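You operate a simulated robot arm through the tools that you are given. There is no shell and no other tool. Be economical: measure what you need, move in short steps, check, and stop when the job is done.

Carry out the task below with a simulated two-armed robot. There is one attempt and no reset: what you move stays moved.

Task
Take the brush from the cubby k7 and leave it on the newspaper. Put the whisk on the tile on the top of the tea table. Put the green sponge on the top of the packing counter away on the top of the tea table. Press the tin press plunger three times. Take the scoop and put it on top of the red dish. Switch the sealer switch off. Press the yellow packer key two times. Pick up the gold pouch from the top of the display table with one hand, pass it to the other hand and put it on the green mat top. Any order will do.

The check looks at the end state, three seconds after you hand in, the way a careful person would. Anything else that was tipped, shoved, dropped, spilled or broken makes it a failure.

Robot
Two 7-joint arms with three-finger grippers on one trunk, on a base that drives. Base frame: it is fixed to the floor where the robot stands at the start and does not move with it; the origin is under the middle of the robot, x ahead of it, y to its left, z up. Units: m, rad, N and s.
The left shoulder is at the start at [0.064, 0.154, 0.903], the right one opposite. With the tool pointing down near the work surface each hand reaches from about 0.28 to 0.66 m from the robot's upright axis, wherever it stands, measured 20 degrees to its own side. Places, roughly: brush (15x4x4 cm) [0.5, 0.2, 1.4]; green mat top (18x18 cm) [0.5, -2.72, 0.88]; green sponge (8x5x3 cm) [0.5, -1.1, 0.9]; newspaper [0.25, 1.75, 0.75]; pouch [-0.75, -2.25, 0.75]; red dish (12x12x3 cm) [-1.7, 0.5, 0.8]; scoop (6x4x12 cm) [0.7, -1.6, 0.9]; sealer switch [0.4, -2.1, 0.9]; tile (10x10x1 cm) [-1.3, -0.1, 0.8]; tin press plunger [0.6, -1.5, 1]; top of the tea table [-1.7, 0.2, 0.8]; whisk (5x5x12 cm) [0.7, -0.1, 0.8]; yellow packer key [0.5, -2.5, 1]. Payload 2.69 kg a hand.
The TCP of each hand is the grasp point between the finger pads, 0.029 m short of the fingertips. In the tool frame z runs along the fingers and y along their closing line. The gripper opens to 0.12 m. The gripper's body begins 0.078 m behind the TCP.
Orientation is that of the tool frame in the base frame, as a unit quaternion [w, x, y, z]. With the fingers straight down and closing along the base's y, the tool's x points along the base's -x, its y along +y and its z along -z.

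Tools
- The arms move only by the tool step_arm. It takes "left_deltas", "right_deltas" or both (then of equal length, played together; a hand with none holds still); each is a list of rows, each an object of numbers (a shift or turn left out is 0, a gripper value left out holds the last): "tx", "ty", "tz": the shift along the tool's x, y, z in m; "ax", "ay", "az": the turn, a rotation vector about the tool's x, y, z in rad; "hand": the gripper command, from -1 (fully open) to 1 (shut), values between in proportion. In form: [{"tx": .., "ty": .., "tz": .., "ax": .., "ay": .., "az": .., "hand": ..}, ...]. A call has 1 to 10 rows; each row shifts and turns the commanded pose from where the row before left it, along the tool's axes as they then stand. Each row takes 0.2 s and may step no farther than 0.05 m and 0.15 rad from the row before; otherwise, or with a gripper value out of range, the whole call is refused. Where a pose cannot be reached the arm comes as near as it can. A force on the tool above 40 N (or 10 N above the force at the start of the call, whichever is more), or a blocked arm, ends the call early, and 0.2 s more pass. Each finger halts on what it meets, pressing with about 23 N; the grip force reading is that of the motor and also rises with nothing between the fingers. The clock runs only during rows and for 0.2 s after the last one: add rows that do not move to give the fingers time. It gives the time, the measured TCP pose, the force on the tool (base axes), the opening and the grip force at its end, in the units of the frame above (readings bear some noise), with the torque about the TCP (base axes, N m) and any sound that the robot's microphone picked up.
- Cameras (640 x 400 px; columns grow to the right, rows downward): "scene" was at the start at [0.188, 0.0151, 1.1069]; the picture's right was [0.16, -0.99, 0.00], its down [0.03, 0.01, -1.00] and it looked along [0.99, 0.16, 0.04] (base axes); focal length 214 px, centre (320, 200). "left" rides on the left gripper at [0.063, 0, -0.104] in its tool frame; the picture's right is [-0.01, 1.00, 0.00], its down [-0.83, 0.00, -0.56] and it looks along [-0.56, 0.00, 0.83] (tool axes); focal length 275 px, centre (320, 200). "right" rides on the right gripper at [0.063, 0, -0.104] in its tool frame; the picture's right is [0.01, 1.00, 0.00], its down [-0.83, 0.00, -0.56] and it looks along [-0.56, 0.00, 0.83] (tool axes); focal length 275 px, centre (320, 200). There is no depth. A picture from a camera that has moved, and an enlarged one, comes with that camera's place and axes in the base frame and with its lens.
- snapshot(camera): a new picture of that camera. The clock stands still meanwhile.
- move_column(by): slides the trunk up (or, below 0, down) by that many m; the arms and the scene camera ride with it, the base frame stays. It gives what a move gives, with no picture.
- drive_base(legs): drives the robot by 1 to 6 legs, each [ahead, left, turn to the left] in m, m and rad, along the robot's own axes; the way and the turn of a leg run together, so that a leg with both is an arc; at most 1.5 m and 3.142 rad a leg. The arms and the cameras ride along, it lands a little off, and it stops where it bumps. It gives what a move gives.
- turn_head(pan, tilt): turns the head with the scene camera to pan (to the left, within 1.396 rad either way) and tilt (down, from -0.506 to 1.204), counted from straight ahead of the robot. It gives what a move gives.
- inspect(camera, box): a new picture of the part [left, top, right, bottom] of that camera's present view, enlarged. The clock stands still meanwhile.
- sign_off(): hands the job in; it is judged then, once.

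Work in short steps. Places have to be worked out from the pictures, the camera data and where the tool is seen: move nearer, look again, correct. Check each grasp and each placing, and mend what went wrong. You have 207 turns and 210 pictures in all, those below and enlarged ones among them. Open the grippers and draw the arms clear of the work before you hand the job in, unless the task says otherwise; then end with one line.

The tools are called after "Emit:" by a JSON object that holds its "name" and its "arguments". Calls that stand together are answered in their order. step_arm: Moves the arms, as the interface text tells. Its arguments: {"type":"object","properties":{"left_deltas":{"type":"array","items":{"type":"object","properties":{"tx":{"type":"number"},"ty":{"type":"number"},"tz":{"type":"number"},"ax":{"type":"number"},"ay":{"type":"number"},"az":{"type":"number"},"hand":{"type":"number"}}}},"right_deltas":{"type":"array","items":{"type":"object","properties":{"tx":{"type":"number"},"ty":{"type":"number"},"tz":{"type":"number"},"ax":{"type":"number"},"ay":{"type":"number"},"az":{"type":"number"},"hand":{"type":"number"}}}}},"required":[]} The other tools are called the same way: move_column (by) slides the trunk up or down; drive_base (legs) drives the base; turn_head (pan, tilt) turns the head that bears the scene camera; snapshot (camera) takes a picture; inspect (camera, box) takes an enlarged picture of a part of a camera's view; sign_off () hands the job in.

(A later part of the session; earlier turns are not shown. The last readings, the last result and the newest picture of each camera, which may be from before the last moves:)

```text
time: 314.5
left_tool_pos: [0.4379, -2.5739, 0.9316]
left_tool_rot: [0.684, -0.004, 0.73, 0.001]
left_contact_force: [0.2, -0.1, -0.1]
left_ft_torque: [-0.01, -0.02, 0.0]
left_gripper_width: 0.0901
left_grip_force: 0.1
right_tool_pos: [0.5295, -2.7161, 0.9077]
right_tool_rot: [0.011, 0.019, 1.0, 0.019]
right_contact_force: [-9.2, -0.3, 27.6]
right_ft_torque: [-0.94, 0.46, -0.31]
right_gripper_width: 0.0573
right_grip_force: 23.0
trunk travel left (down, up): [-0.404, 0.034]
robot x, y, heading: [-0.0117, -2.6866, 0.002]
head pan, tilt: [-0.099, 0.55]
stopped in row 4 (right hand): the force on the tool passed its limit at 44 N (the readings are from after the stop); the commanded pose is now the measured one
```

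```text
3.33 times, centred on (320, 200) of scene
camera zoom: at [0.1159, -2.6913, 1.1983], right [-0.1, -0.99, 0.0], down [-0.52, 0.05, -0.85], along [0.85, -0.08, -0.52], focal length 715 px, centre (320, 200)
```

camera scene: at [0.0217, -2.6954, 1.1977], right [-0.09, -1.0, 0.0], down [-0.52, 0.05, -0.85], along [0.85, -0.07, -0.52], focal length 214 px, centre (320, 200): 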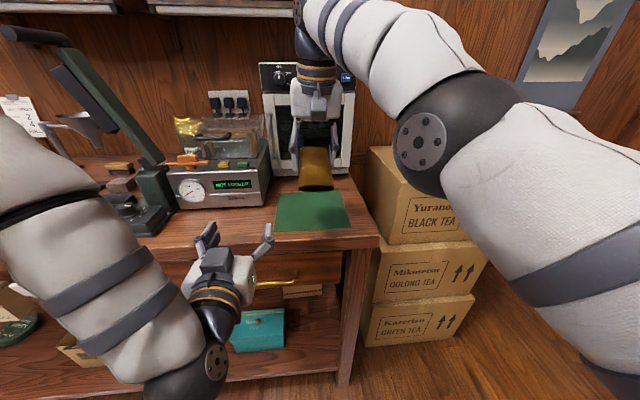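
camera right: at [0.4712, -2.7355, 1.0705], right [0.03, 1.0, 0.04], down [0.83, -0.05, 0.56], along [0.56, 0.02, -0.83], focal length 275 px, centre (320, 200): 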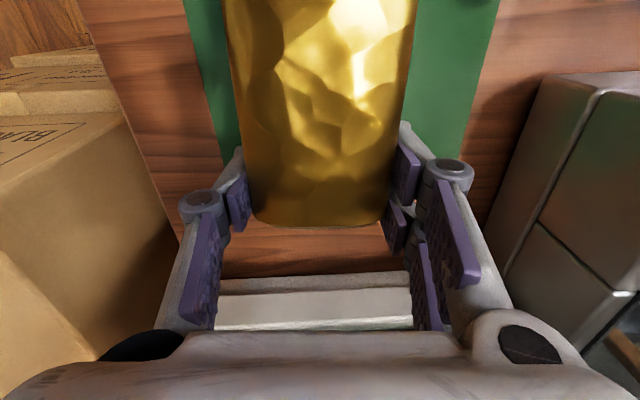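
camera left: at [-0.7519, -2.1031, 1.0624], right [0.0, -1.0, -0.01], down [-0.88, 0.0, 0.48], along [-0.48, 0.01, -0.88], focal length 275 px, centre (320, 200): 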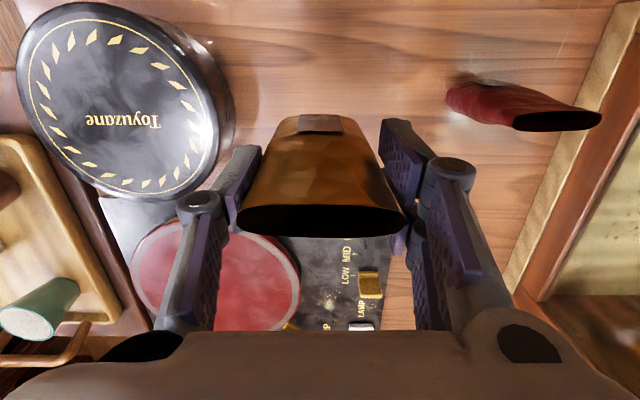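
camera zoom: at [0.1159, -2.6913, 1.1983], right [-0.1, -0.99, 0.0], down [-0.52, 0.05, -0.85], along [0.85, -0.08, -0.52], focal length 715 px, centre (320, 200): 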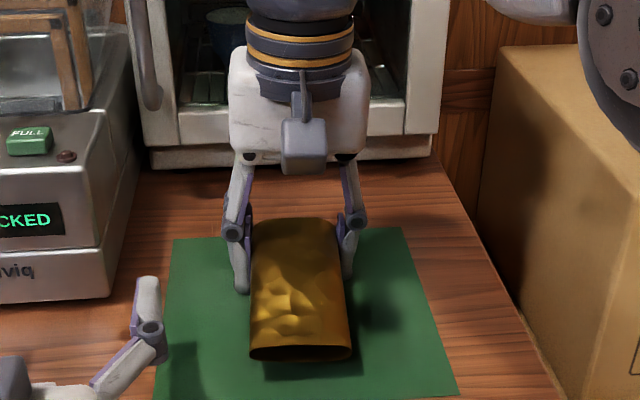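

Fingertips touch the mat. Relieve 3 mm and open slowly.

Emit:
{"name": "step_arm", "arguments": {"right_deltas": [{"tz": -0.003}, {"hand": 0.0}, {"hand": -0.3}, {"hand": -0.5}, {}]}}

Emit:
{"name": "inspect", "arguments": {"camera": "scene", "box": [240, 140, 400, 260]}}

```text
time: 315.7
left_tool_pos: [0.4404, -2.5736, 0.9309]
left_tool_rot: [0.683, -0.005, 0.731, 0.002]
left_contact_force: [0.3, -0.7, 0.3]
left_ft_torque: [0.0, 0.04, 0.01]
left_gripper_width: 0.09
left_grip_force: 0.0
right_tool_pos: [0.5315, -2.716, 0.9065]
right_tool_rot: [0.007, 0.017, 1.0, 0.02]
right_contact_force: [1.0, -0.1, 0.7]
right_ft_torque: [0.03, 0.02, 0.01]
right_gripper_width: 0.0899
right_grip_force: 0.1
trunk travel left (down, up): [-0.404, 0.034]
robot x, y, heading: [-0.011, -2.6816, -0.001]
head pan, tilt: [-0.099, 0.55]
```

```text
3.33 times, centred on (320, 200) of scene
camera zoom: at [0.1196, -2.6915, 1.1976], right [-0.1, -1.0, 0.0], down [-0.52, 0.05, -0.85], along [0.85, -0.08, -0.52], focal length 715 px, centre (320, 200)
```

zoom: 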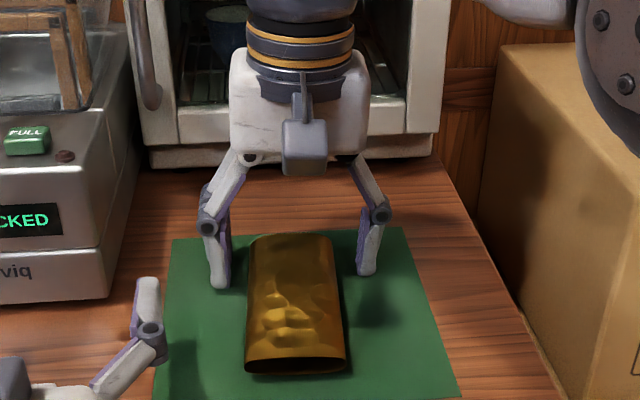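

Pouch lies on the mat. I raise the right hand, back off, point the left hand down again, and go to the scoop at y≈−1.6.

Emit:
{"name": "step_arm", "arguments": {"right_deltas": [{"tz": -0.04}, {"tz": -0.05}, {"tz": -0.03}]}}

Emit:
{"name": "drive_base", "arguments": {"legs": [[-0.3, 0, 0], [0, 1.05, 0]]}}

Emit:
{"name": "step_arm", "arguments": {"left_deltas": [{"ay": 0.149}, {"ay": 0.149}, {"ay": 0.149}, {"ay": 0.149}, {"ay": 0.149}, {"ay": 0.149}, {"ay": 0.149}, {"ay": 0.149}, {"ay": 0.149}, {"ay": 0.149}]}}

Emit:
{"name": "turn_head", "arguments": {"pan": -0.1, "tilt": 0.4}}

Emit:
{"name": "snapshot", "arguments": {"camera": "scene"}}

```text
time: 316.5
left_tool_pos: [0.4399, -2.5737, 0.9305]
left_tool_rot: [0.683, -0.004, 0.731, 0.001]
left_contact_force: [-0.5, -0.3, 0.2]
left_ft_torque: [-0.02, -0.01, 0.03]
left_gripper_width: 0.09
left_grip_force: 0.0
right_tool_pos: [0.5154, -2.7251, 1.023]
right_tool_rot: [0.008, 0.019, 1.0, 0.02]
right_contact_force: [-1.6, -0.4, 0.9]
right_ft_torque: [0.03, -0.04, 0.02]
right_gripper_width: 0.09
right_grip_force: 0.0
right hand out of reach, approached as far as the arm can: row 2, 3
trunk travel left (down, up): [-0.404, 0.034]
robot x, y, heading: [-0.0133, -2.6882, -0.0]
head pan, tilt: [-0.099, 0.55]
```

```text
time: 326.4
left_tool_pos: [0.1307, -1.5319, 0.9297]
left_tool_rot: [0.683, -0.007, 0.73, 0.004]
left_contact_force: [-0.1, -0.4, 0.0]
left_ft_torque: [0.02, 0.03, -0.05]
left_gripper_width: 0.09
left_grip_force: 0.1
right_tool_pos: [0.2073, -1.6834, 1.0212]
right_tool_rot: [0.008, 0.014, 1.0, 0.02]
right_contact_force: [-0.6, -0.4, 0.7]
right_ft_torque: [-0.04, 0.01, 0.02]
right_gripper_width: 0.0901
right_grip_force: 0.1
trunk travel left (down, up): [-0.404, 0.034]
robot x, y, heading: [-0.3217, -1.646, 0.005]
head pan, tilt: [-0.099, 0.55]
```

```text
time: 328.6
left_tool_pos: [0.1317, -1.5339, 0.9299]
left_tool_rot: [0.005, -0.008, 1.0, -0.003]
left_contact_force: [-0.6, 0.3, 1.0]
left_ft_torque: [0.0, 0.01, 0.03]
left_gripper_width: 0.0901
left_grip_force: 0.1
right_tool_pos: [0.207, -1.6828, 1.02]
right_tool_rot: [0.007, 0.013, 1.0, 0.021]
right_contact_force: [0.4, -0.1, 0.3]
right_ft_torque: [-0.01, 0.01, 0.0]
right_gripper_width: 0.0901
right_grip_force: 0.0
trunk travel left (down, up): [-0.404, 0.034]
robot x, y, heading: [-0.319, -1.6468, 0.006]
head pan, tilt: [-0.099, 0.55]
```

```text
time: 329.3
left_tool_pos: [0.1309, -1.5333, 0.9304]
left_tool_rot: [0.006, -0.01, 1.0, -0.002]
left_contact_force: [0.2, -0.1, -0.9]
left_ft_torque: [-0.03, 0.01, 0.02]
left_gripper_width: 0.0902
left_grip_force: 0.0
right_tool_pos: [0.2065, -1.6825, 1.0198]
right_tool_rot: [0.008, 0.013, 1.0, 0.02]
right_contact_force: [-0.2, -0.1, 0.3]
right_ft_torque: [-0.01, 0.0, -0.02]
right_gripper_width: 0.0901
right_grip_force: 0.0
trunk travel left (down, up): [-0.404, 0.034]
robot x, y, heading: [-0.3164, -1.6445, 0.007]
head pan, tilt: [-0.099, 0.4]
```

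```text
58 pictures are left
camera scene: at [-0.1864, -1.6532, 1.2113], right [-0.09, -1.0, 0.0], down [-0.39, 0.04, -0.92], along [0.92, -0.08, -0.39], focal length 214 px, centre (320, 200)
```

scene: 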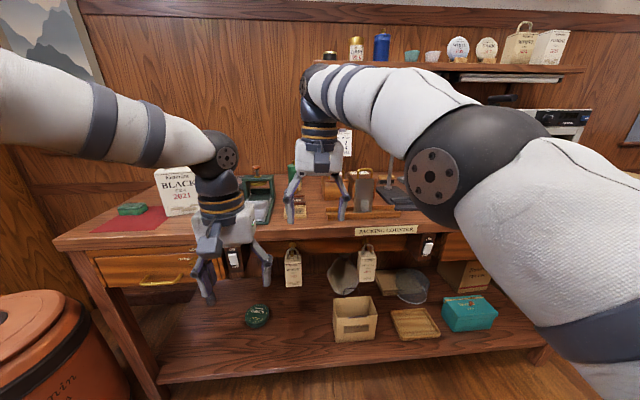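

The scoop's wooden handle stands at ≈(0.69, −1.64), z 0.88–0.99, with its cup on the left side. I raise the left hand over the press and drive in so the right hand comes above the handle.

Emit:
{"name": "step_arm", "arguments": {"left_deltas": [{"tz": -0.045}, {"tz": -0.045}, {"tz": -0.045}, {"tz": -0.04}], "right_deltas": [{"hand": 0.0}, {}, {}, {}]}}

Emit:
{"name": "drive_base", "arguments": {"legs": [[0.4, 0.035, 0]]}}

Emit:
{"name": "snapshot", "arguments": {"camera": "right"}}

Emit:
{"name": "snapshot", "arguments": {"camera": "scene"}}

```text
time: 330.3
left_tool_pos: [0.127, -1.5328, 1.1065]
left_tool_rot: [0.006, -0.009, 1.0, -0.002]
left_contact_force: [-0.2, 0.3, 0.2]
left_ft_torque: [0.01, -0.01, 0.01]
left_gripper_width: 0.0902
left_grip_force: 0.2
right_tool_pos: [0.207, -1.683, 1.0209]
right_tool_rot: [0.008, 0.014, 1.0, 0.021]
right_contact_force: [0.3, -0.7, 0.4]
right_ft_torque: [0.03, 0.01, -0.01]
right_gripper_width: 0.0599
right_grip_force: 0.1
trunk travel left (down, up): [-0.404, 0.034]
robot x, y, heading: [-0.3214, -1.6463, 0.009]
head pan, tilt: [-0.099, 0.4]
```

```text
time: 332.8
left_tool_pos: [0.5238, -1.4929, 1.1046]
left_tool_rot: [0.006, -0.01, 1.0, -0.001]
left_contact_force: [0.2, -0.4, 0.3]
left_ft_torque: [-0.04, 0.02, 0.0]
left_gripper_width: 0.0899
left_grip_force: 0.0
right_tool_pos: [0.6027, -1.6447, 1.0218]
right_tool_rot: [0.008, 0.013, 1.0, 0.021]
right_contact_force: [0.4, -0.4, 0.2]
right_ft_torque: [-0.01, 0.01, -0.02]
right_gripper_width: 0.0599
right_grip_force: 0.1
trunk travel left (down, up): [-0.404, 0.034]
robot x, y, heading: [0.0771, -1.6103, 0.016]
head pan, tilt: [-0.099, 0.4]
```

```text
57 pictures are left
camera right: at [0.5403, -1.6465, 1.1234], right [0.02, 1.0, 0.04], down [0.82, -0.04, 0.57], along [0.57, 0.02, -0.82], focal length 275 px, centre (320, 200)
```

right: 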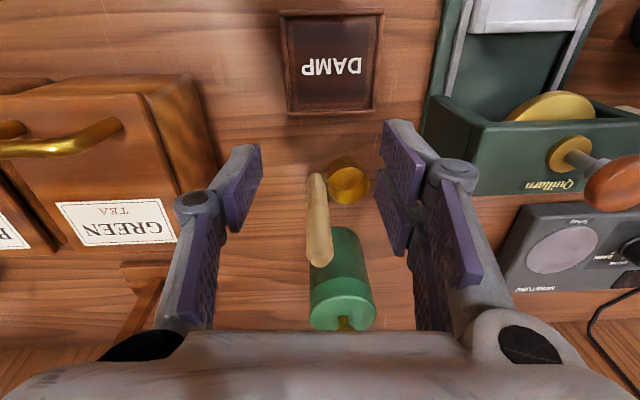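

```text
56 pictures are left
camera scene: at [0.2107, -1.6149, 1.2113], right [-0.09, -1.0, 0.0], down [-0.39, 0.03, -0.92], along [0.92, -0.08, -0.39], focal length 214 px, centre (320, 200)
```

scene: 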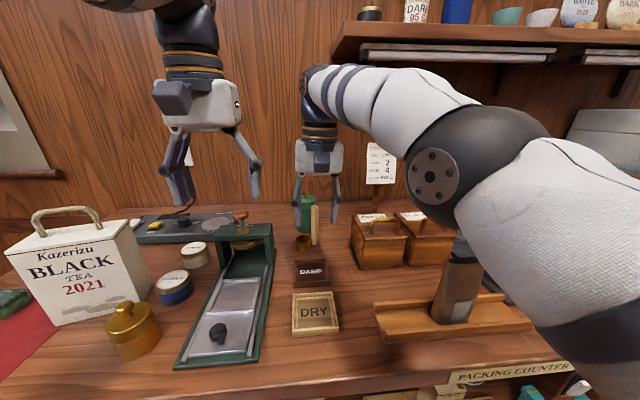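

Handle at (0.685, −1.644), cup at its left. Drive 4 cm ahead, then arm ahead and down around the handle.

Emit:
{"name": "drive_base", "arguments": {"legs": [[0.04, 0, -0.01]]}}

Emit:
{"name": "step_arm", "arguments": {"right_deltas": [{"tz": 0.02}, {"tx": -0.022, "tz": 0.01}, {"tx": -0.02, "tz": 0.01}, {}]}}

Emit:
{"name": "snapshot", "arguments": {"camera": "right"}}

```text
time: 333.7
left_tool_pos: [0.5652, -1.4976, 1.1039]
left_tool_rot: [0.005, -0.005, 1.0, -0.002]
left_contact_force: [0.2, -0.1, 0.1]
left_ft_torque: [-0.01, 0.06, 0.03]
left_gripper_width: 0.0899
left_grip_force: 0.1
right_tool_pos: [0.6443, -1.6492, 1.0216]
right_tool_rot: [0.008, 0.018, 1.0, 0.02]
right_contact_force: [0.1, 0.1, -0.6]
right_ft_torque: [-0.01, 0.08, 0.02]
right_gripper_width: 0.06
right_grip_force: 0.1
trunk travel left (down, up): [-0.404, 0.034]
robot x, y, heading: [0.1173, -1.6099, -0.0]
head pan, tilt: [-0.099, 0.4]
```

```text
time: 334.7
left_tool_pos: [0.565, -1.4979, 1.105]
left_tool_rot: [0.007, -0.005, 1.0, -0.001]
left_contact_force: [0.1, 0.4, -0.7]
left_ft_torque: [0.02, -0.03, 0.01]
left_gripper_width: 0.0902
left_grip_force: 0.1
right_tool_pos: [0.6651, -1.6606, 0.9739]
right_tool_rot: [0.009, 0.018, 1.0, 0.02]
right_contact_force: [-0.4, -0.5, -0.3]
right_ft_torque: [-0.02, 0.0, -0.01]
right_gripper_width: 0.0599
right_grip_force: 0.1
right hand out of reach, approached as far as the arm can: row 2, 3
trunk travel left (down, up): [-0.404, 0.034]
robot x, y, heading: [0.1143, -1.608, -0.003]
head pan, tilt: [-0.099, 0.4]
```

```text
55 pictures are left
camera right: at [0.6017, -1.662, 1.0763], right [0.03, 1.0, 0.04], down [0.82, -0.05, 0.57], along [0.57, 0.01, -0.82], focal length 275 px, centre (320, 200)
```

right: 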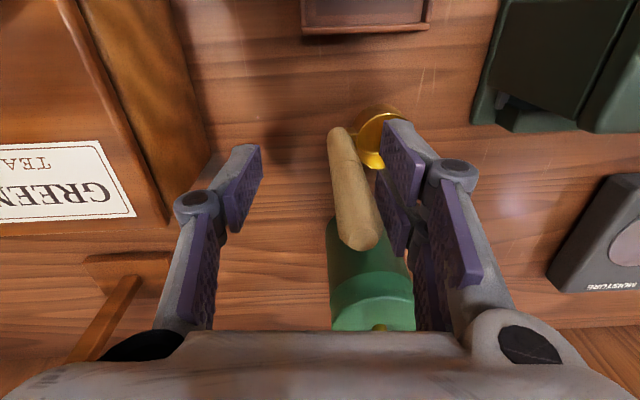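

Handle is 2 cm ahead and 1.6 cm left of the hand; I move the base by that.

Emit:
{"name": "drive_base", "arguments": {"legs": [[0.02, 0.016, 0]]}}

Emit:
{"name": "step_arm", "arguments": {"right_deltas": [{"tz": 0.012}, {}]}}

Emit:
{"name": "snapshot", "arguments": {"camera": "right"}}

```text
time: 335.5
left_tool_pos: [0.5861, -1.4815, 1.1053]
left_tool_rot: [0.006, -0.005, 1.0, -0.003]
left_contact_force: [-0.2, 0.9, -0.3]
left_ft_torque: [-0.05, 0.04, -0.03]
left_gripper_width: 0.0899
left_grip_force: 0.1
right_tool_pos: [0.6846, -1.643, 0.9742]
right_tool_rot: [0.007, 0.019, 1.0, 0.019]
right_contact_force: [0.7, -0.3, 0.2]
right_ft_torque: [-0.01, -0.01, 0.02]
right_gripper_width: 0.0604
right_grip_force: 0.0
trunk travel left (down, up): [-0.404, 0.034]
robot x, y, heading: [0.1343, -1.5935, 0.001]
head pan, tilt: [-0.099, 0.4]
```

```text
time: 336.1
left_tool_pos: [0.5843, -1.4803, 1.1059]
left_tool_rot: [0.006, -0.006, 1.0, -0.002]
left_contact_force: [-0.5, -0.3, -0.3]
left_ft_torque: [-0.04, 0.01, 0.0]
left_gripper_width: 0.09
left_grip_force: 0.2
right_tool_pos: [0.6851, -1.6442, 0.9622]
right_tool_rot: [0.008, 0.018, 1.0, 0.02]
right_contact_force: [-0.8, 0.6, 0.1]
right_ft_torque: [0.02, 0.02, 0.04]
right_gripper_width: 0.0598
right_grip_force: 0.1
trunk travel left (down, up): [-0.404, 0.034]
robot x, y, heading: [0.1368, -1.5916, 0.002]
head pan, tilt: [-0.099, 0.4]
```

```text
54 pictures are left
camera right: at [0.6217, -1.6458, 1.0645], right [0.03, 1.0, 0.04], down [0.82, -0.05, 0.57], along [0.57, 0.01, -0.82], focal length 275 px, centre (320, 200)
```

right: 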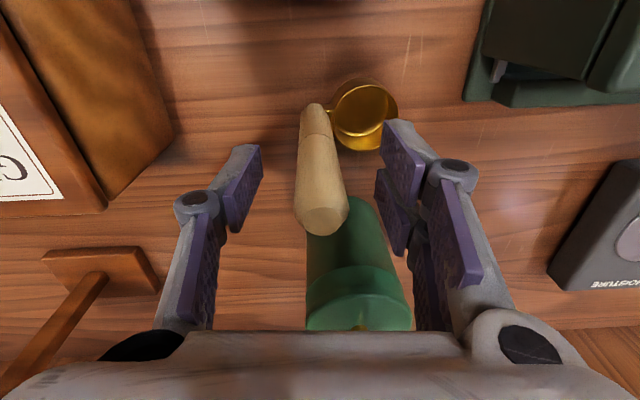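

Handle centred. Close on it and lift.

Emit:
{"name": "step_arm", "arguments": {"right_deltas": [{"tz": 0.004}, {"hand": 1}, {}, {}, {"tz": -0.03}, {"tz": -0.03}]}}

Emit:
{"name": "snapshot", "arguments": {"camera": "right"}}

```text
time: 337.5
left_tool_pos: [0.5835, -1.4816, 1.1063]
left_tool_rot: [0.007, -0.005, 1.0, -0.002]
left_contact_force: [-0.2, -0.3, 0.0]
left_ft_torque: [0.0, -0.04, 0.0]
left_gripper_width: 0.0899
left_grip_force: 0.0
right_tool_pos: [0.6711, -1.6469, 1.0147]
right_tool_rot: [0.01, 0.019, 1.0, 0.019]
right_contact_force: [-0.7, 0.0, -0.6]
right_ft_torque: [-0.01, -0.04, -0.02]
right_gripper_width: 0.0162
right_grip_force: 22.8
right hand out of reach, approached as far as the arm can: row 5, 6
trunk travel left (down, up): [-0.404, 0.034]
robot x, y, heading: [0.1358, -1.5947, -0.002]
head pan, tilt: [-0.099, 0.4]
```

```text
53 pictures are left
camera right: at [0.6079, -1.65, 1.1165], right [0.03, 1.0, 0.04], down [0.82, -0.05, 0.57], along [0.57, 0.02, -0.82], focal length 275 px, centre (320, 200)
```

right: 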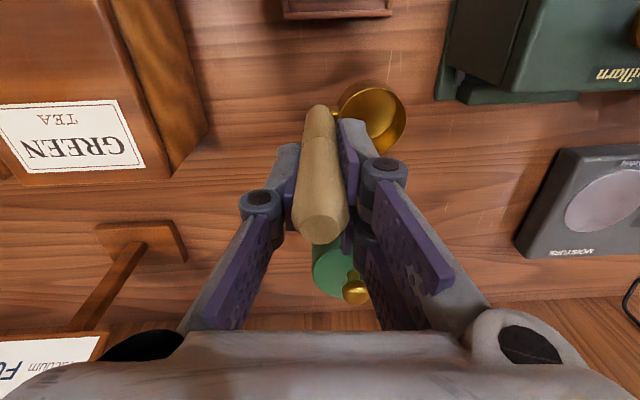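

Scoop held (16 mm handle). Next the sponge with the left hand: back off, spread the arms (left outward, right outward) so the right stays over the free counter spot, and shift left.

Emit:
{"name": "drive_base", "arguments": {"legs": [[-0.32, 0, 0]]}}

Emit:
{"name": "step_arm", "arguments": {"left_deltas": [{"ty": 0.045}, {"ty": 0.045}, {"ty": 0.045}, {"ty": 0.04}, {}], "right_deltas": [{"ty": -0.045}, {"ty": -0.045}, {"ty": -0.045}, {"ty": -0.04}, {}]}}

Emit:
{"name": "drive_base", "arguments": {"legs": [[0, 0.25, 0]]}}

Emit:
{"name": "snapshot", "arguments": {"camera": "scene"}}

```text
time: 339.6
left_tool_pos: [0.2639, -1.4826, 1.1061]
left_tool_rot: [0.006, -0.004, 1.0, -0.002]
left_contact_force: [-0.2, 0.0, -0.5]
left_ft_torque: [0.0, -0.05, 0.03]
left_gripper_width: 0.0901
left_grip_force: 0.1
right_tool_pos: [0.351, -1.6484, 1.0123]
right_tool_rot: [0.008, 0.018, 1.0, 0.021]
right_contact_force: [0.1, -0.5, -1.1]
right_ft_torque: [-0.03, 0.03, 0.0]
right_gripper_width: 0.016
right_grip_force: 23.2
trunk travel left (down, up): [-0.404, 0.034]
robot x, y, heading: [-0.1859, -1.5941, -0.002]
head pan, tilt: [-0.099, 0.4]
```

```text
time: 340.8
left_tool_pos: [0.2619, -1.3077, 1.1045]
left_tool_rot: [0.006, -0.005, 1.0, -0.002]
left_contact_force: [0.2, 1.5, 0.2]
left_ft_torque: [0.0, -0.02, 0.01]
left_gripper_width: 0.09
left_grip_force: 0.0
right_tool_pos: [0.3451, -1.8254, 1.0052]
right_tool_rot: [0.008, 0.019, 1.0, 0.02]
right_contact_force: [0.4, -0.5, -0.9]
right_ft_torque: [-0.04, 0.0, 0.0]
right_gripper_width: 0.0164
right_grip_force: 23.6
trunk travel left (down, up): [-0.404, 0.034]
robot x, y, heading: [-0.1852, -1.5946, -0.002]
head pan, tilt: [-0.099, 0.4]
```

```text
time: 343.3
left_tool_pos: [0.2615, -1.0588, 1.1061]
left_tool_rot: [0.005, -0.006, 1.0, -0.001]
left_contact_force: [0.4, 0.8, -0.4]
left_ft_torque: [0.0, -0.03, 0.02]
left_gripper_width: 0.0901
left_grip_force: 0.0
right_tool_pos: [0.3464, -1.5737, 1.0064]
right_tool_rot: [0.008, 0.016, 1.0, 0.02]
right_contact_force: [-0.5, 0.0, -1.1]
right_ft_torque: [0.01, 0.0, -0.01]
right_gripper_width: 0.0161
right_grip_force: 22.5
trunk travel left (down, up): [-0.404, 0.034]
robot x, y, heading: [-0.1859, -1.345, 0.009]
head pan, tilt: [-0.099, 0.4]
```

```text
52 pictures are left
camera scene: at [-0.0518, -1.3518, 1.2114], right [-0.1, -1.0, 0.0], down [-0.39, 0.04, -0.92], along [0.92, -0.09, -0.39], focal length 214 px, centre (320, 200)
```

scene: 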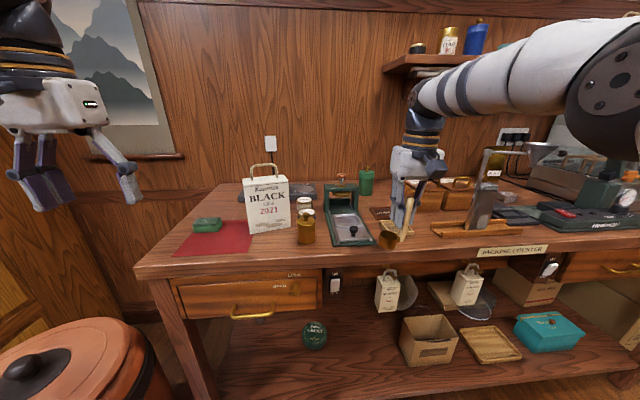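

Sponge ≈(0.56, −1.06). I shift the right hand 5 cm further right (clear of the press), then drive 24 cm ahead and look down with the left camera.

Emit:
{"name": "step_arm", "arguments": {"right_deltas": [{"ty": -0.03}, {"ty": -0.025}, {}]}}

Emit:
{"name": "drive_base", "arguments": {"legs": [[0.24, 0, -0.009]]}}

Emit:
{"name": "snapshot", "arguments": {"camera": "left"}}

```text
time: 344.1
left_tool_pos: [0.2623, -1.0608, 1.1059]
left_tool_rot: [0.007, -0.007, 1.0, -0.002]
left_contact_force: [-0.1, 0.8, -0.1]
left_ft_torque: [0.01, 0.0, -0.02]
left_gripper_width: 0.0898
left_grip_force: 0.1
right_tool_pos: [0.343, -1.6301, 1.003]
right_tool_rot: [0.008, 0.016, 1.0, 0.021]
right_contact_force: [0.0, 0.2, -0.2]
right_ft_torque: [0.0, 0.0, 0.0]
right_gripper_width: 0.0161
right_grip_force: 23.0
trunk travel left (down, up): [-0.404, 0.034]
robot x, y, heading: [-0.1859, -1.3436, 0.002]
head pan, tilt: [-0.099, 0.4]
```

```text
time: 345.9
left_tool_pos: [0.5095, -1.0657, 1.1055]
left_tool_rot: [0.006, -0.001, 1.0, -0.002]
left_contact_force: [0.1, 0.1, 0.6]
left_ft_torque: [-0.03, 0.03, 0.02]
left_gripper_width: 0.0899
left_grip_force: 0.0
right_tool_pos: [0.5837, -1.6362, 1.0035]
right_tool_rot: [0.008, 0.023, 1.0, 0.02]
right_contact_force: [0.4, 0.2, -0.9]
right_ft_torque: [0.0, -0.01, 0.04]
right_gripper_width: 0.0162
right_grip_force: 22.8
trunk travel left (down, up): [-0.404, 0.034]
robot x, y, heading: [0.059, -1.3411, -0.01]
head pan, tilt: [-0.099, 0.4]
```

```text
51 pictures are left
camera left: at [0.444, -1.0643, 1.2086], right [0.0, 1.0, 0.0], down [0.82, 0.0, 0.57], along [0.57, -0.01, -0.82], focal length 275 px, centre (320, 200)
```

left: 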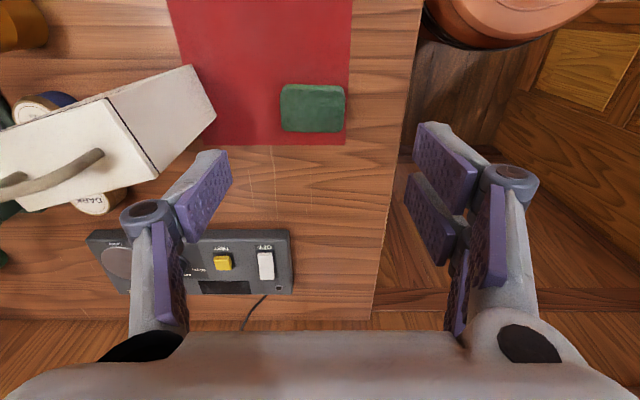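

Sponge centre (0.536, −1.076), 8 cm along y; bag side at y≈−1.196 leaves room. I open to 10 cm, align and descend.

Emit:
{"name": "step_arm", "arguments": {"left_deltas": [{"tz": 0.045, "ty": -0.011, "hand": -0.68}, {"tz": 0.045}, {"tx": -0.028, "tz": 0.03}, {"tz": 0.04}, {}]}}

Emit:
{"name": "snapshot", "arguments": {"camera": "left"}}

```text
time: 347.1
left_tool_pos: [0.5399, -1.0758, 0.9441]
left_tool_rot: [0.006, 0.001, 1.0, -0.002]
left_contact_force: [-0.5, 0.0, 0.5]
left_ft_torque: [0.0, 0.0, -0.01]
left_gripper_width: 0.1008
left_grip_force: 0.0
right_tool_pos: [0.5843, -1.6354, 1.0034]
right_tool_rot: [0.008, 0.022, 1.0, 0.018]
right_contact_force: [0.2, -0.3, -0.9]
right_ft_torque: [-0.04, -0.04, -0.03]
right_gripper_width: 0.0159
right_grip_force: 22.5
trunk travel left (down, up): [-0.404, 0.034]
robot x, y, heading: [0.0578, -1.3484, -0.006]
head pan, tilt: [-0.099, 0.4]
```

```text
50 pictures are left
camera left: at [0.4744, -1.0737, 1.0486], right [0.0, 1.0, 0.0], down [0.82, 0.0, 0.57], along [0.57, -0.01, -0.82], focal length 275 px, centre (320, 200)
```

left: 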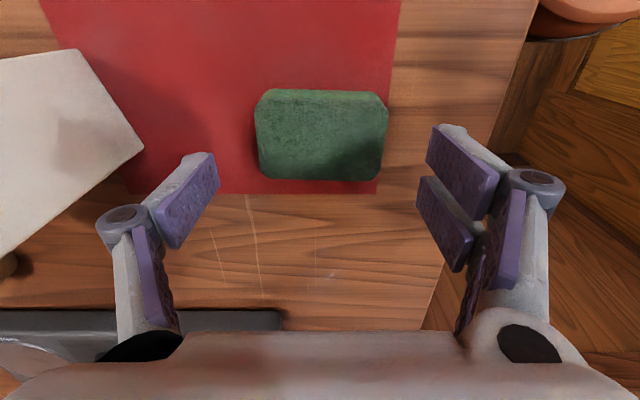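

Aligned. Lower 4.3 cm and close.

Emit:
{"name": "step_arm", "arguments": {"left_deltas": [{"tz": 0.025}, {"tz": 0.018}, {}, {"hand": 1}, {}, {}, {}]}}

Emit:
{"name": "snapshot", "arguments": {"camera": "left"}}

```text
time: 348.8
left_tool_pos: [0.5401, -1.0735, 0.906]
left_tool_rot: [0.01, 0.0, 1.0, 0.001]
left_contact_force: [-5.5, 4.4, 20.1]
left_ft_torque: [0.62, 0.51, -0.03]
left_gripper_width: 0.068
left_grip_force: 23.3
right_tool_pos: [0.5826, -1.6363, 1.0042]
right_tool_rot: [0.008, 0.023, 1.0, 0.021]
right_contact_force: [0.8, 0.1, -1.0]
right_ft_torque: [-0.02, 0.02, 0.01]
right_gripper_width: 0.0163
right_grip_force: 22.7
trunk travel left (down, up): [-0.404, 0.034]
robot x, y, heading: [0.0577, -1.3428, -0.004]
head pan, tilt: [-0.099, 0.4]
stopped in row 7 (left hand): the force on the tool passed its limit at 41 N (the readings are from after the stop); the commanded pose is now the measured one
```

```text
49 pictures are left
camera left: at [0.4743, -1.0735, 1.0091], right [0.0, 1.0, 0.0], down [0.82, 0.0, 0.57], along [0.57, 0.0, -0.82], focal length 275 px, centre (320, 200)
```

left: 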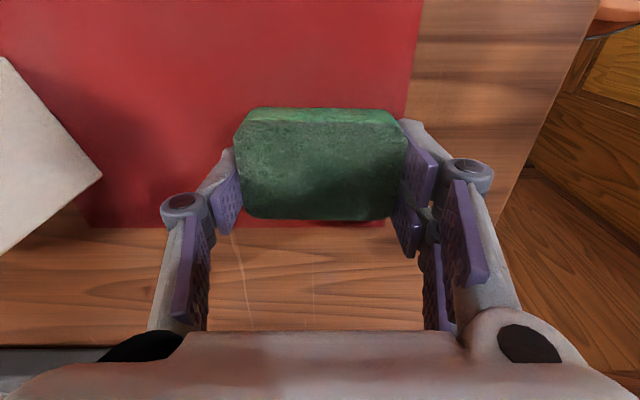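

Gripped at 68 mm. Lift straight up.

Emit:
{"name": "step_arm", "arguments": {"left_deltas": [{"tz": -0.02}, {"tz": -0.04}, {"tz": -0.05}, {"tz": -0.05}, {"tz": -0.03}]}}

Emit:
{"name": "drive_base", "arguments": {"legs": [[-0.3, 0, 0]]}}

Emit:
{"name": "snapshot", "arguments": {"camera": "scene"}}

```text
time: 350.0
left_tool_pos: [0.5402, -1.0749, 1.0929]
left_tool_rot: [0.008, -0.001, 1.0, 0.0]
left_contact_force: [-0.5, 0.5, -0.1]
left_ft_torque: [-0.03, 0.0, -0.04]
left_gripper_width: 0.0678
left_grip_force: 23.3
right_tool_pos: [0.5836, -1.6346, 1.0026]
right_tool_rot: [0.008, 0.023, 1.0, 0.019]
right_contact_force: [0.0, -0.4, -1.4]
right_ft_torque: [-0.04, -0.04, 0.0]
right_gripper_width: 0.0161
right_grip_force: 22.8
trunk travel left (down, up): [-0.404, 0.034]
robot x, y, heading: [0.0614, -1.3418, -0.004]
head pan, tilt: [-0.099, 0.4]
```

```text
time: 352.1
left_tool_pos: [0.2384, -1.0743, 1.0937]
left_tool_rot: [0.009, 0.002, 1.0, 0.0]
left_contact_force: [0.6, -0.7, 0.6]
left_ft_torque: [-0.01, -0.01, 0.0]
left_gripper_width: 0.0677
left_grip_force: 23.1
right_tool_pos: [0.277, -1.6352, 1.0038]
right_tool_rot: [0.007, 0.025, 0.999, 0.019]
right_contact_force: [-1.2, -0.8, -0.6]
right_ft_torque: [0.01, -0.07, 0.0]
right_gripper_width: 0.0159
right_grip_force: 23.3
trunk travel left (down, up): [-0.404, 0.034]
robot x, y, heading: [-0.2468, -1.3419, -0.012]
head pan, tilt: [-0.099, 0.4]
```

```text
48 pictures are left
camera scene: at [-0.1127, -1.3515, 1.2114], right [-0.11, -0.99, 0.0], down [-0.39, 0.04, -0.92], along [0.92, -0.1, -0.39], focal length 214 px, centre (320, 200)
```

scene: 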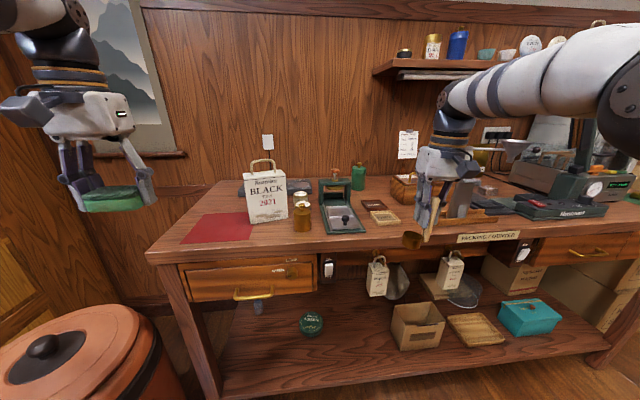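

Both objects held. The dish (≈(−1.79, 0.476)) is best reached from the tea table's +y side. I drive along the shelf to y≈1.23, then turn to face −y.

Emit:
{"name": "drive_base", "arguments": {"legs": [[-0.12, 0, 0.012], [0, 1.3, 0], [0, 1.27, 0], [0, 0, -1.57]]}}

Emit:
{"name": "turn_head", "arguments": {"pan": -0.6, "tilt": 0.35}}

Emit:
{"name": "snapshot", "arguments": {"camera": "scene"}}

```text
time: 376.7
left_tool_pos: [-0.0594, 0.7636, 1.0936]
left_tool_rot: [0.006, 0.712, 0.702, -0.007]
left_contact_force: [0.8, 0.7, 0.8]
left_ft_torque: [-0.02, 0.0, -0.03]
left_gripper_width: 0.0679
left_grip_force: 23.0
right_tool_pos: [-0.6214, 0.7298, 1.0047]
right_tool_rot: [0.019, 0.728, 0.685, 0.008]
right_contact_force: [0.4, 1.0, -1.6]
right_ft_torque: [0.03, 0.04, 0.01]
right_gripper_width: 0.0159
right_grip_force: 22.5
trunk travel left (down, up): [-0.404, 0.034]
robot x, y, heading: [-0.3203, 1.2498, -1.593]
head pan, tilt: [-0.099, 0.4]
```

```text
time: 377.6
left_tool_pos: [-0.058, 0.7644, 1.093]
left_tool_rot: [0.006, 0.712, 0.702, -0.006]
left_contact_force: [-0.6, 0.2, 0.0]
left_ft_torque: [0.04, 0.04, 0.02]
left_gripper_width: 0.0673
left_grip_force: 22.7
right_tool_pos: [-0.621, 0.7284, 1.0023]
right_tool_rot: [0.02, 0.727, 0.686, 0.007]
right_contact_force: [0.9, 0.4, 0.1]
right_ft_torque: [0.01, 0.03, -0.02]
right_gripper_width: 0.016
right_grip_force: 22.8
trunk travel left (down, up): [-0.404, 0.034]
robot x, y, heading: [-0.3203, 1.2505, -1.589]
head pan, tilt: [-0.6, 0.351]
```

```text
47 pictures are left
camera scene: at [-0.3776, 1.1341, 1.2159], right [-0.81, 0.58, 0.0], down [0.2, 0.28, -0.94], along [-0.55, -0.76, -0.34], focal length 214 px, centre (320, 200)
```

scene: 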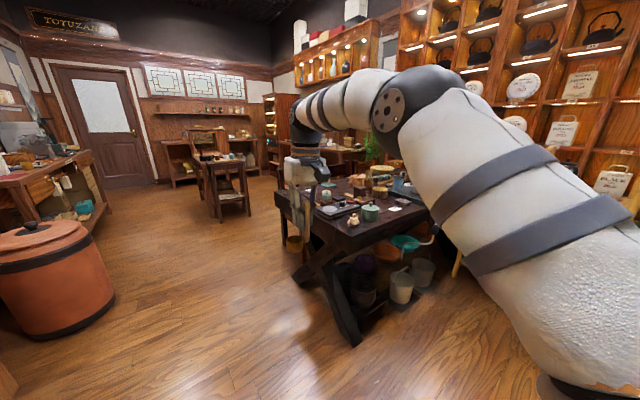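

Path along the +y side looks free. I strafe right (toward −x) 0.9 m and look.

Emit:
{"name": "drive_base", "arguments": {"legs": [[0, -0.9, 0.02]]}}

Emit:
{"name": "turn_head", "arguments": {"pan": -0.1, "tilt": 0.45}}

Emit:
{"name": "snapshot", "arguments": {"camera": "scene"}}

Emit:
{"name": "snapshot", "arguments": {"camera": "right"}}

```text
time: 384.9
left_tool_pos: [-0.9561, 0.7787, 1.0937]
left_tool_rot: [0.006, 0.703, 0.711, -0.006]
left_contact_force: [-0.4, -1.1, -0.3]
left_ft_torque: [0.03, -0.03, 0.0]
left_gripper_width: 0.0675
left_grip_force: 22.7
right_tool_pos: [-1.5159, 0.73, 1.0026]
right_tool_rot: [0.02, 0.72, 0.694, 0.008]
right_contact_force: [-0.2, 0.0, -0.2]
right_ft_torque: [0.0, 0.02, -0.02]
right_gripper_width: 0.0162
right_grip_force: 22.8
trunk travel left (down, up): [-0.404, 0.034]
robot x, y, heading: [-1.2326, 1.2575, -1.564]
head pan, tilt: [-0.6, 0.351]
```

```text
time: 385.9
left_tool_pos: [-0.955, 0.7786, 1.093]
left_tool_rot: [0.006, 0.704, 0.711, -0.005]
left_contact_force: [0.0, -0.2, -0.2]
left_ft_torque: [-0.03, -0.02, -0.03]
left_gripper_width: 0.0677
left_grip_force: 23.5
right_tool_pos: [-1.5156, 0.7308, 1.0036]
right_tool_rot: [0.02, 0.719, 0.694, 0.009]
right_contact_force: [0.2, -0.5, -1.5]
right_ft_torque: [-0.01, -0.01, 0.01]
right_gripper_width: 0.016
right_grip_force: 22.8
trunk travel left (down, up): [-0.404, 0.034]
robot x, y, heading: [-1.2284, 1.2624, -1.569]
head pan, tilt: [-0.099, 0.45]
```

```text
46 pictures are left
camera scene: at [-1.2399, 1.1269, 1.2067], right [-1.0, 0.1, 0.0], down [0.04, 0.43, -0.9], along [-0.09, -0.9, -0.44], focal length 214 px, centre (320, 200)
```

scene: 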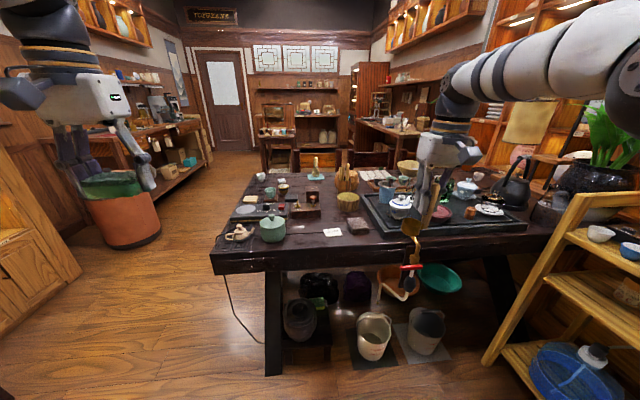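

```text
45 pictures are left
camera right: at [-1.5169, 0.7953, 1.1058], right [1.0, -0.03, 0.04], down [-0.05, -0.82, 0.57], along [0.02, -0.57, -0.82], focal length 275 px, centre (320, 200)
```

right: 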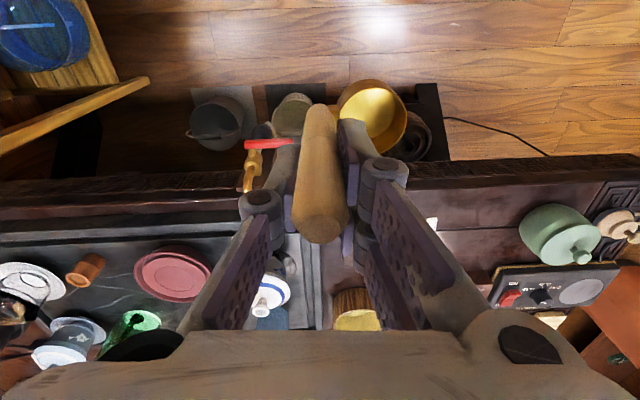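

Dish triangulates to (−1.744, 0.46), surface z≈0.81. I drive so the right hand comes near it (robot to ≈(−1.475, 1.05)), then look again.

Emit:
{"name": "drive_base", "arguments": {"legs": [[0, -0.247, 0], [0.21, 0, 0]]}}

Emit:
{"name": "snapshot", "arguments": {"camera": "right"}}

Emit:
{"name": "turn_head", "arguments": {"pan": -0.3, "tilt": 0.6}}

Emit:
{"name": "snapshot", "arguments": {"camera": "scene"}}

```text
time: 389.6
left_tool_pos: [-1.1979, 0.5696, 1.0922]
left_tool_rot: [0.006, 0.702, 0.712, -0.006]
left_contact_force: [-0.6, -0.6, -0.6]
left_ft_torque: [0.0, 0.0, 0.01]
left_gripper_width: 0.0675
left_grip_force: 23.7
right_tool_pos: [-1.7584, 0.5178, 1.004]
right_tool_rot: [0.019, 0.718, 0.696, 0.008]
right_contact_force: [0.2, -0.3, -1.2]
right_ft_torque: [0.0, -0.01, 0.02]
right_gripper_width: 0.0159
right_grip_force: 22.8
trunk travel left (down, up): [-0.404, 0.034]
robot x, y, heading: [-1.478, 1.0503, -1.566]
head pan, tilt: [-0.099, 0.45]
```

```text
44 pictures are left
camera right: at [-1.7601, 0.5835, 1.1056], right [1.0, -0.03, 0.04], down [-0.04, -0.82, 0.57], along [0.02, -0.57, -0.82], focal length 275 px, centre (320, 200)
```

right: 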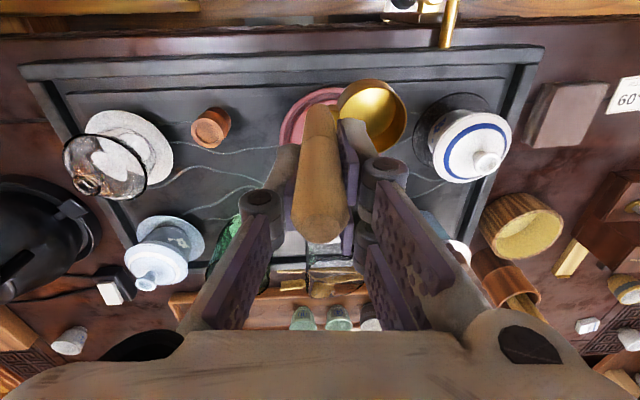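

```text
time: 390.3
left_tool_pos: [-1.199, 0.57, 1.0934]
left_tool_rot: [0.007, 0.702, 0.712, -0.006]
left_contact_force: [-0.2, -0.2, -0.4]
left_ft_torque: [-0.01, -0.03, 0.0]
left_gripper_width: 0.0676
left_grip_force: 22.8
right_tool_pos: [-1.7585, 0.5204, 1.0042]
right_tool_rot: [0.02, 0.717, 0.697, 0.008]
right_contact_force: [0.2, -0.6, -0.7]
right_ft_torque: [-0.01, 0.04, -0.02]
right_gripper_width: 0.0163
right_grip_force: 22.8
trunk travel left (down, up): [-0.404, 0.034]
robot x, y, heading: [-1.4776, 1.0481, -1.563]
head pan, tilt: [-0.3, 0.6]
```

```text
43 pictures are left
camera scene: at [-1.5015, 0.9239, 1.1932], right [-0.96, 0.29, 0.0], down [0.16, 0.54, -0.83], along [-0.24, -0.79, -0.56], focal length 214 px, centre (320, 200)
```

scene: 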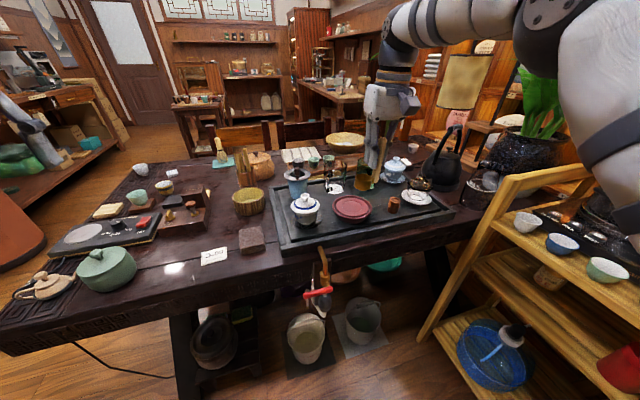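

Dish (−1.745, 0.462), scoop cup currently 3.3 cm to the left of the grip. Drive 6.5 cm ahead, then lower.

Emit:
{"name": "drive_base", "arguments": {"legs": [[0.063, -0.005, 0]]}}

Emit:
{"name": "step_arm", "arguments": {"right_deltas": [{"tz": 0.03}, {"tz": 0.03}, {}]}}

Emit:
{"name": "inspect", "arguments": {"camera": "scene", "box": [280, 120, 460, 260]}}

Emit:
{"name": "snapshot", "arguments": {"camera": "right"}}

```text
time: 391.3
left_tool_pos: [-1.2027, 0.5074, 1.093]
left_tool_rot: [0.006, 0.702, 0.712, -0.006]
left_contact_force: [-0.7, -0.5, 0.1]
left_ft_torque: [0.04, 0.01, -0.03]
left_gripper_width: 0.0676
left_grip_force: 23.5
right_tool_pos: [-1.7647, 0.4549, 1.0039]
right_tool_rot: [0.019, 0.718, 0.696, 0.008]
right_contact_force: [0.2, -0.7, -1.3]
right_ft_torque: [0.02, 0.03, -0.01]
right_gripper_width: 0.0161
right_grip_force: 23.1
trunk travel left (down, up): [-0.404, 0.034]
robot x, y, heading: [-1.4807, 0.9861, -1.565]
head pan, tilt: [-0.3, 0.6]
```

```text
time: 392.1
left_tool_pos: [-1.2035, 0.5072, 1.0935]
left_tool_rot: [0.006, 0.701, 0.713, -0.006]
left_contact_force: [0.4, 0.2, 0.0]
left_ft_torque: [0.0, 0.01, 0.03]
left_gripper_width: 0.0677
left_grip_force: 23.0
right_tool_pos: [-1.7621, 0.4541, 0.9431]
right_tool_rot: [0.02, 0.718, 0.696, 0.008]
right_contact_force: [-0.4, 1.3, -1.0]
right_ft_torque: [-0.03, 0.0, -0.01]
right_gripper_width: 0.0161
right_grip_force: 23.5
trunk travel left (down, up): [-0.404, 0.034]
robot x, y, heading: [-1.4801, 0.9888, -1.567]
head pan, tilt: [-0.3, 0.6]
```

```text
2.86 times, centred on (370, 190) of scene
camera zoom: at [-1.5061, 0.8612, 1.1932], right [-0.96, 0.29, 0.0], down [0.16, 0.54, -0.83], along [-0.24, -0.79, -0.56], focal length 613 px, centre (177, 229)
```

zoom: 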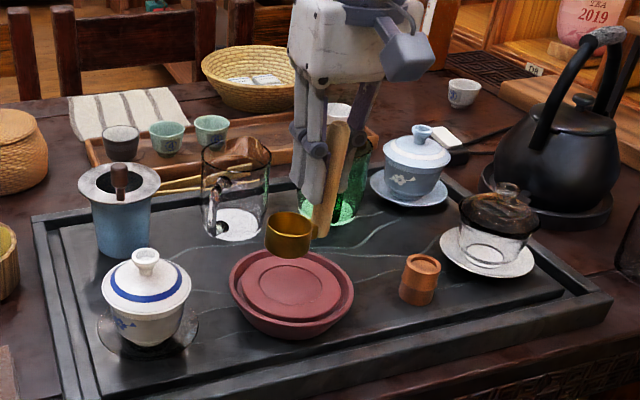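

```text
41 pictures are left
camera right: at [-1.7622, 0.5192, 1.046], right [1.0, -0.03, 0.04], down [-0.04, -0.82, 0.57], along [0.02, -0.57, -0.82], focal length 275 px, centre (320, 200)
```

right: 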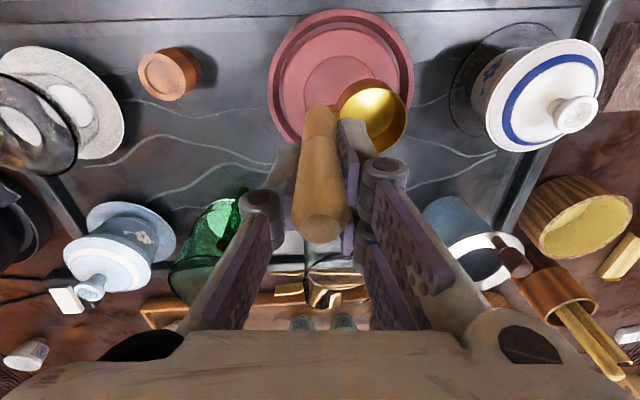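

The scoop is above the dish middle. Lower gently until contact.

Emit:
{"name": "step_arm", "arguments": {"right_deltas": [{"tz": 0.015}, {"tz": 0.01}, {"tz": 0.005}, {"tz": 0.004}, {"tz": 0.004}]}}

Emit:
{"name": "inspect", "arguments": {"camera": "scene", "box": [300, 140, 420, 240]}}

```text
time: 393.3
left_tool_pos: [-1.203, 0.5067, 1.0937]
left_tool_rot: [0.007, 0.701, 0.713, -0.006]
left_contact_force: [-0.7, -0.2, 0.8]
left_ft_torque: [-0.01, 0.03, 0.01]
left_gripper_width: 0.0677
left_grip_force: 23.1
right_tool_pos: [-1.7589, 0.4539, 0.9054]
right_tool_rot: [0.02, 0.717, 0.696, 0.008]
right_contact_force: [0.0, 0.1, -1.1]
right_ft_torque: [0.01, 0.02, -0.01]
right_gripper_width: 0.0161
right_grip_force: 23.4
trunk travel left (down, up): [-0.404, 0.034]
robot x, y, heading: [-1.4789, 0.985, -1.563]
head pan, tilt: [-0.3, 0.6]
```

```text
4.00 times, centred on (360, 190) of scene
camera zoom: at [-1.5061, 0.8609, 1.1931], right [-0.96, 0.29, 0.0], down [0.16, 0.54, -0.83], along [-0.24, -0.79, -0.57], focal length 858 px, centre (160, 240)
```

zoom: 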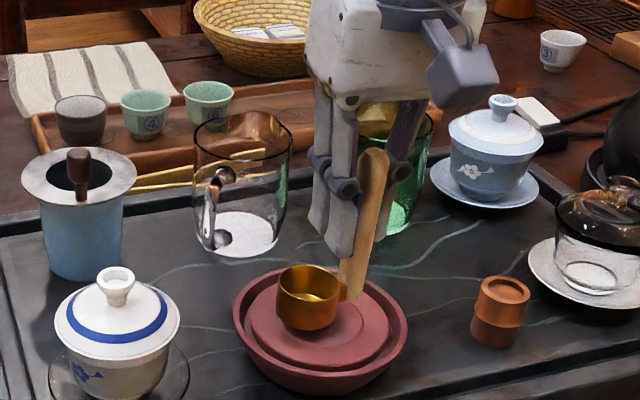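

Nearly down. A few more millimetres.

Emit:
{"name": "step_arm", "arguments": {"right_deltas": [{"tz": 0.004}, {"tz": 0.004}, {"tz": 0.004}, {"tz": 0.003}]}}

Emit:
{"name": "inspect", "arguments": {"camera": "scene", "box": [300, 140, 420, 240]}}

```text
time: 394.3
left_tool_pos: [-1.2033, 0.508, 1.0955]
left_tool_rot: [0.006, 0.701, 0.713, -0.008]
left_contact_force: [-0.4, 0.2, 0.0]
left_ft_torque: [0.02, 0.01, 0.0]
left_gripper_width: 0.0674
left_grip_force: 22.4
right_tool_pos: [-1.759, 0.4549, 0.8924]
right_tool_rot: [0.021, 0.718, 0.696, 0.007]
right_contact_force: [-1.8, -2.1, 16.2]
right_ft_torque: [0.07, -0.07, -0.02]
right_gripper_width: 0.0162
right_grip_force: 22.8
trunk travel left (down, up): [-0.404, 0.034]
robot x, y, heading: [-1.4818, 0.9857, -1.561]
head pan, tilt: [-0.3, 0.6]
```

```text
4.00 times, centred on (360, 190) of scene
camera zoom: at [-1.506, 0.8617, 1.1934], right [-0.96, 0.29, 0.0], down [0.16, 0.54, -0.83], along [-0.24, -0.79, -0.56], focal length 858 px, centre (160, 240)
```

zoom: 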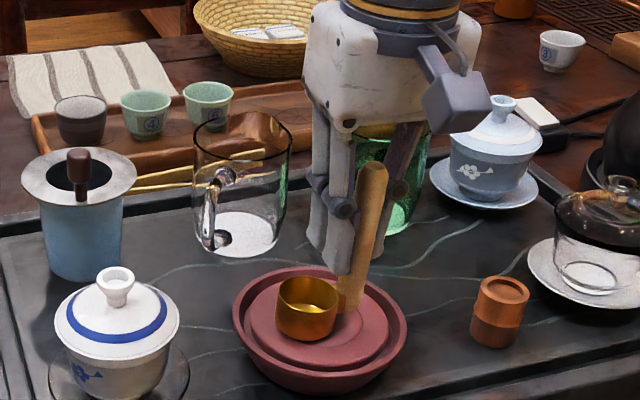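

Contact at 16 N on the dish's raised middle. Relieve slightly and open to 4 cm.

Emit:
{"name": "step_arm", "arguments": {"right_deltas": [{"tz": -0.003}, {"hand": 0.6}, {"hand": 0.3}, {}]}}

Emit:
{"name": "snapshot", "arguments": {"camera": "right"}}

Emit:
{"name": "inspect", "arguments": {"camera": "scene", "box": [300, 140, 420, 240]}}

```text
time: 395.3
left_tool_pos: [-1.2041, 0.5074, 1.0943]
left_tool_rot: [0.006, 0.702, 0.712, -0.006]
left_contact_force: [-0.1, -0.2, 0.1]
left_ft_torque: [-0.03, 0.0, 0.04]
left_gripper_width: 0.0673
left_grip_force: 22.9
right_tool_pos: [-1.7593, 0.4549, 0.8927]
right_tool_rot: [0.019, 0.717, 0.696, 0.008]
right_contact_force: [-0.7, -0.8, -0.2]
right_ft_torque: [0.03, 0.02, -0.02]
right_gripper_width: 0.0419
right_grip_force: 0.1
trunk travel left (down, up): [-0.404, 0.034]
robot x, y, heading: [-1.4796, 0.9861, -1.562]
head pan, tilt: [-0.3, 0.6]
```

```text
38 pictures are left
camera right: at [-1.7606, 0.5198, 0.9963], right [1.0, -0.03, 0.04], down [-0.04, -0.82, 0.57], along [0.02, -0.57, -0.82], focal length 275 px, centre (320, 200)
```

right: 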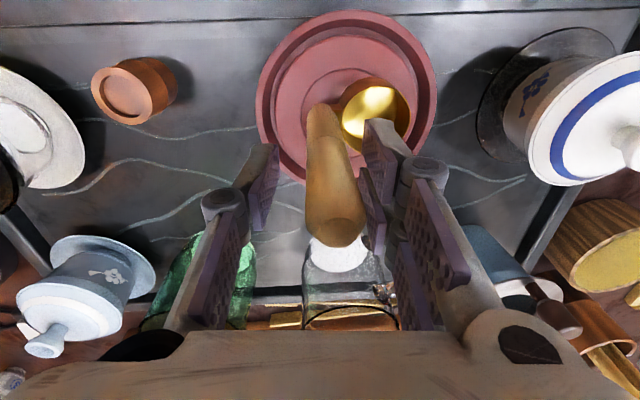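

```text
4.00 times, centred on (360, 190) of scene
camera zoom: at [-1.5061, 0.861, 1.1931], right [-0.96, 0.29, 0.0], down [0.16, 0.54, -0.83], along [-0.24, -0.79, -0.56], focal length 858 px, centre (160, 240)
```

zoom: 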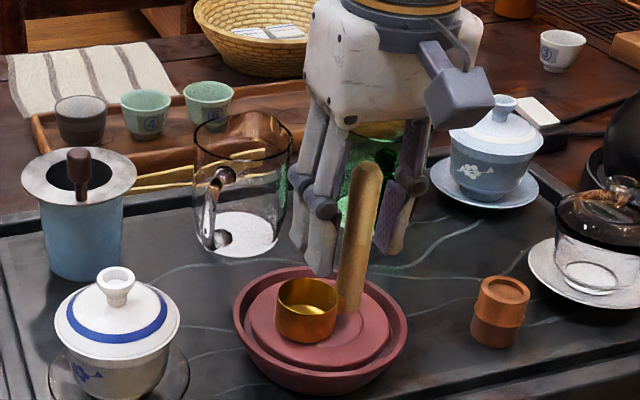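

The scoop stands on the dish by itself. Raise the right hand straight up slowly.

Emit:
{"name": "step_arm", "arguments": {"right_deltas": [{"tz": -0.02}, {"tz": -0.02}, {"tz": -0.02}, {"tz": -0.02}, {"tz": -0.02}]}}

Emit:
{"name": "inspect", "arguments": {"camera": "scene", "box": [300, 140, 420, 240]}}

```text
time: 396.5
left_tool_pos: [-1.2025, 0.5073, 1.0942]
left_tool_rot: [0.006, 0.702, 0.712, -0.005]
left_contact_force: [-0.4, 0.1, 0.2]
left_ft_torque: [0.04, -0.01, 0.0]
left_gripper_width: 0.0676
left_grip_force: 22.8
right_tool_pos: [-1.7602, 0.4573, 0.9934]
right_tool_rot: [0.02, 0.718, 0.696, 0.009]
right_contact_force: [-0.1, 0.6, -0.5]
right_ft_torque: [-0.01, 0.01, 0.0]
right_gripper_width: 0.0422
right_grip_force: 0.1
trunk travel left (down, up): [-0.404, 0.034]
robot x, y, heading: [-1.4791, 0.9879, -1.564]
head pan, tilt: [-0.3, 0.6]
```

```text
4.00 times, centred on (360, 190) of scene
camera zoom: at [-1.5061, 0.8612, 1.1932], right [-0.96, 0.29, 0.0], down [0.16, 0.54, -0.83], along [-0.24, -0.79, -0.56], focal length 858 px, centre (160, 240)
```

zoom: 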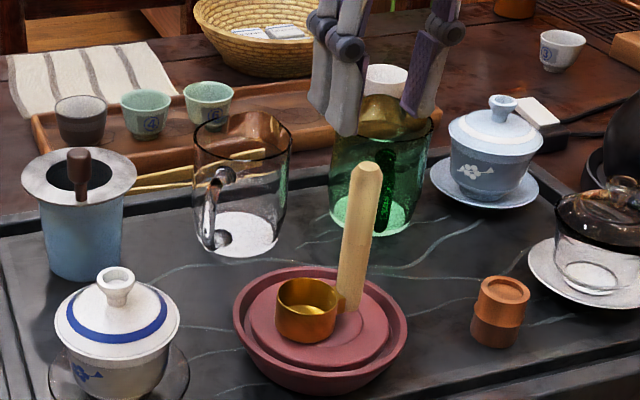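

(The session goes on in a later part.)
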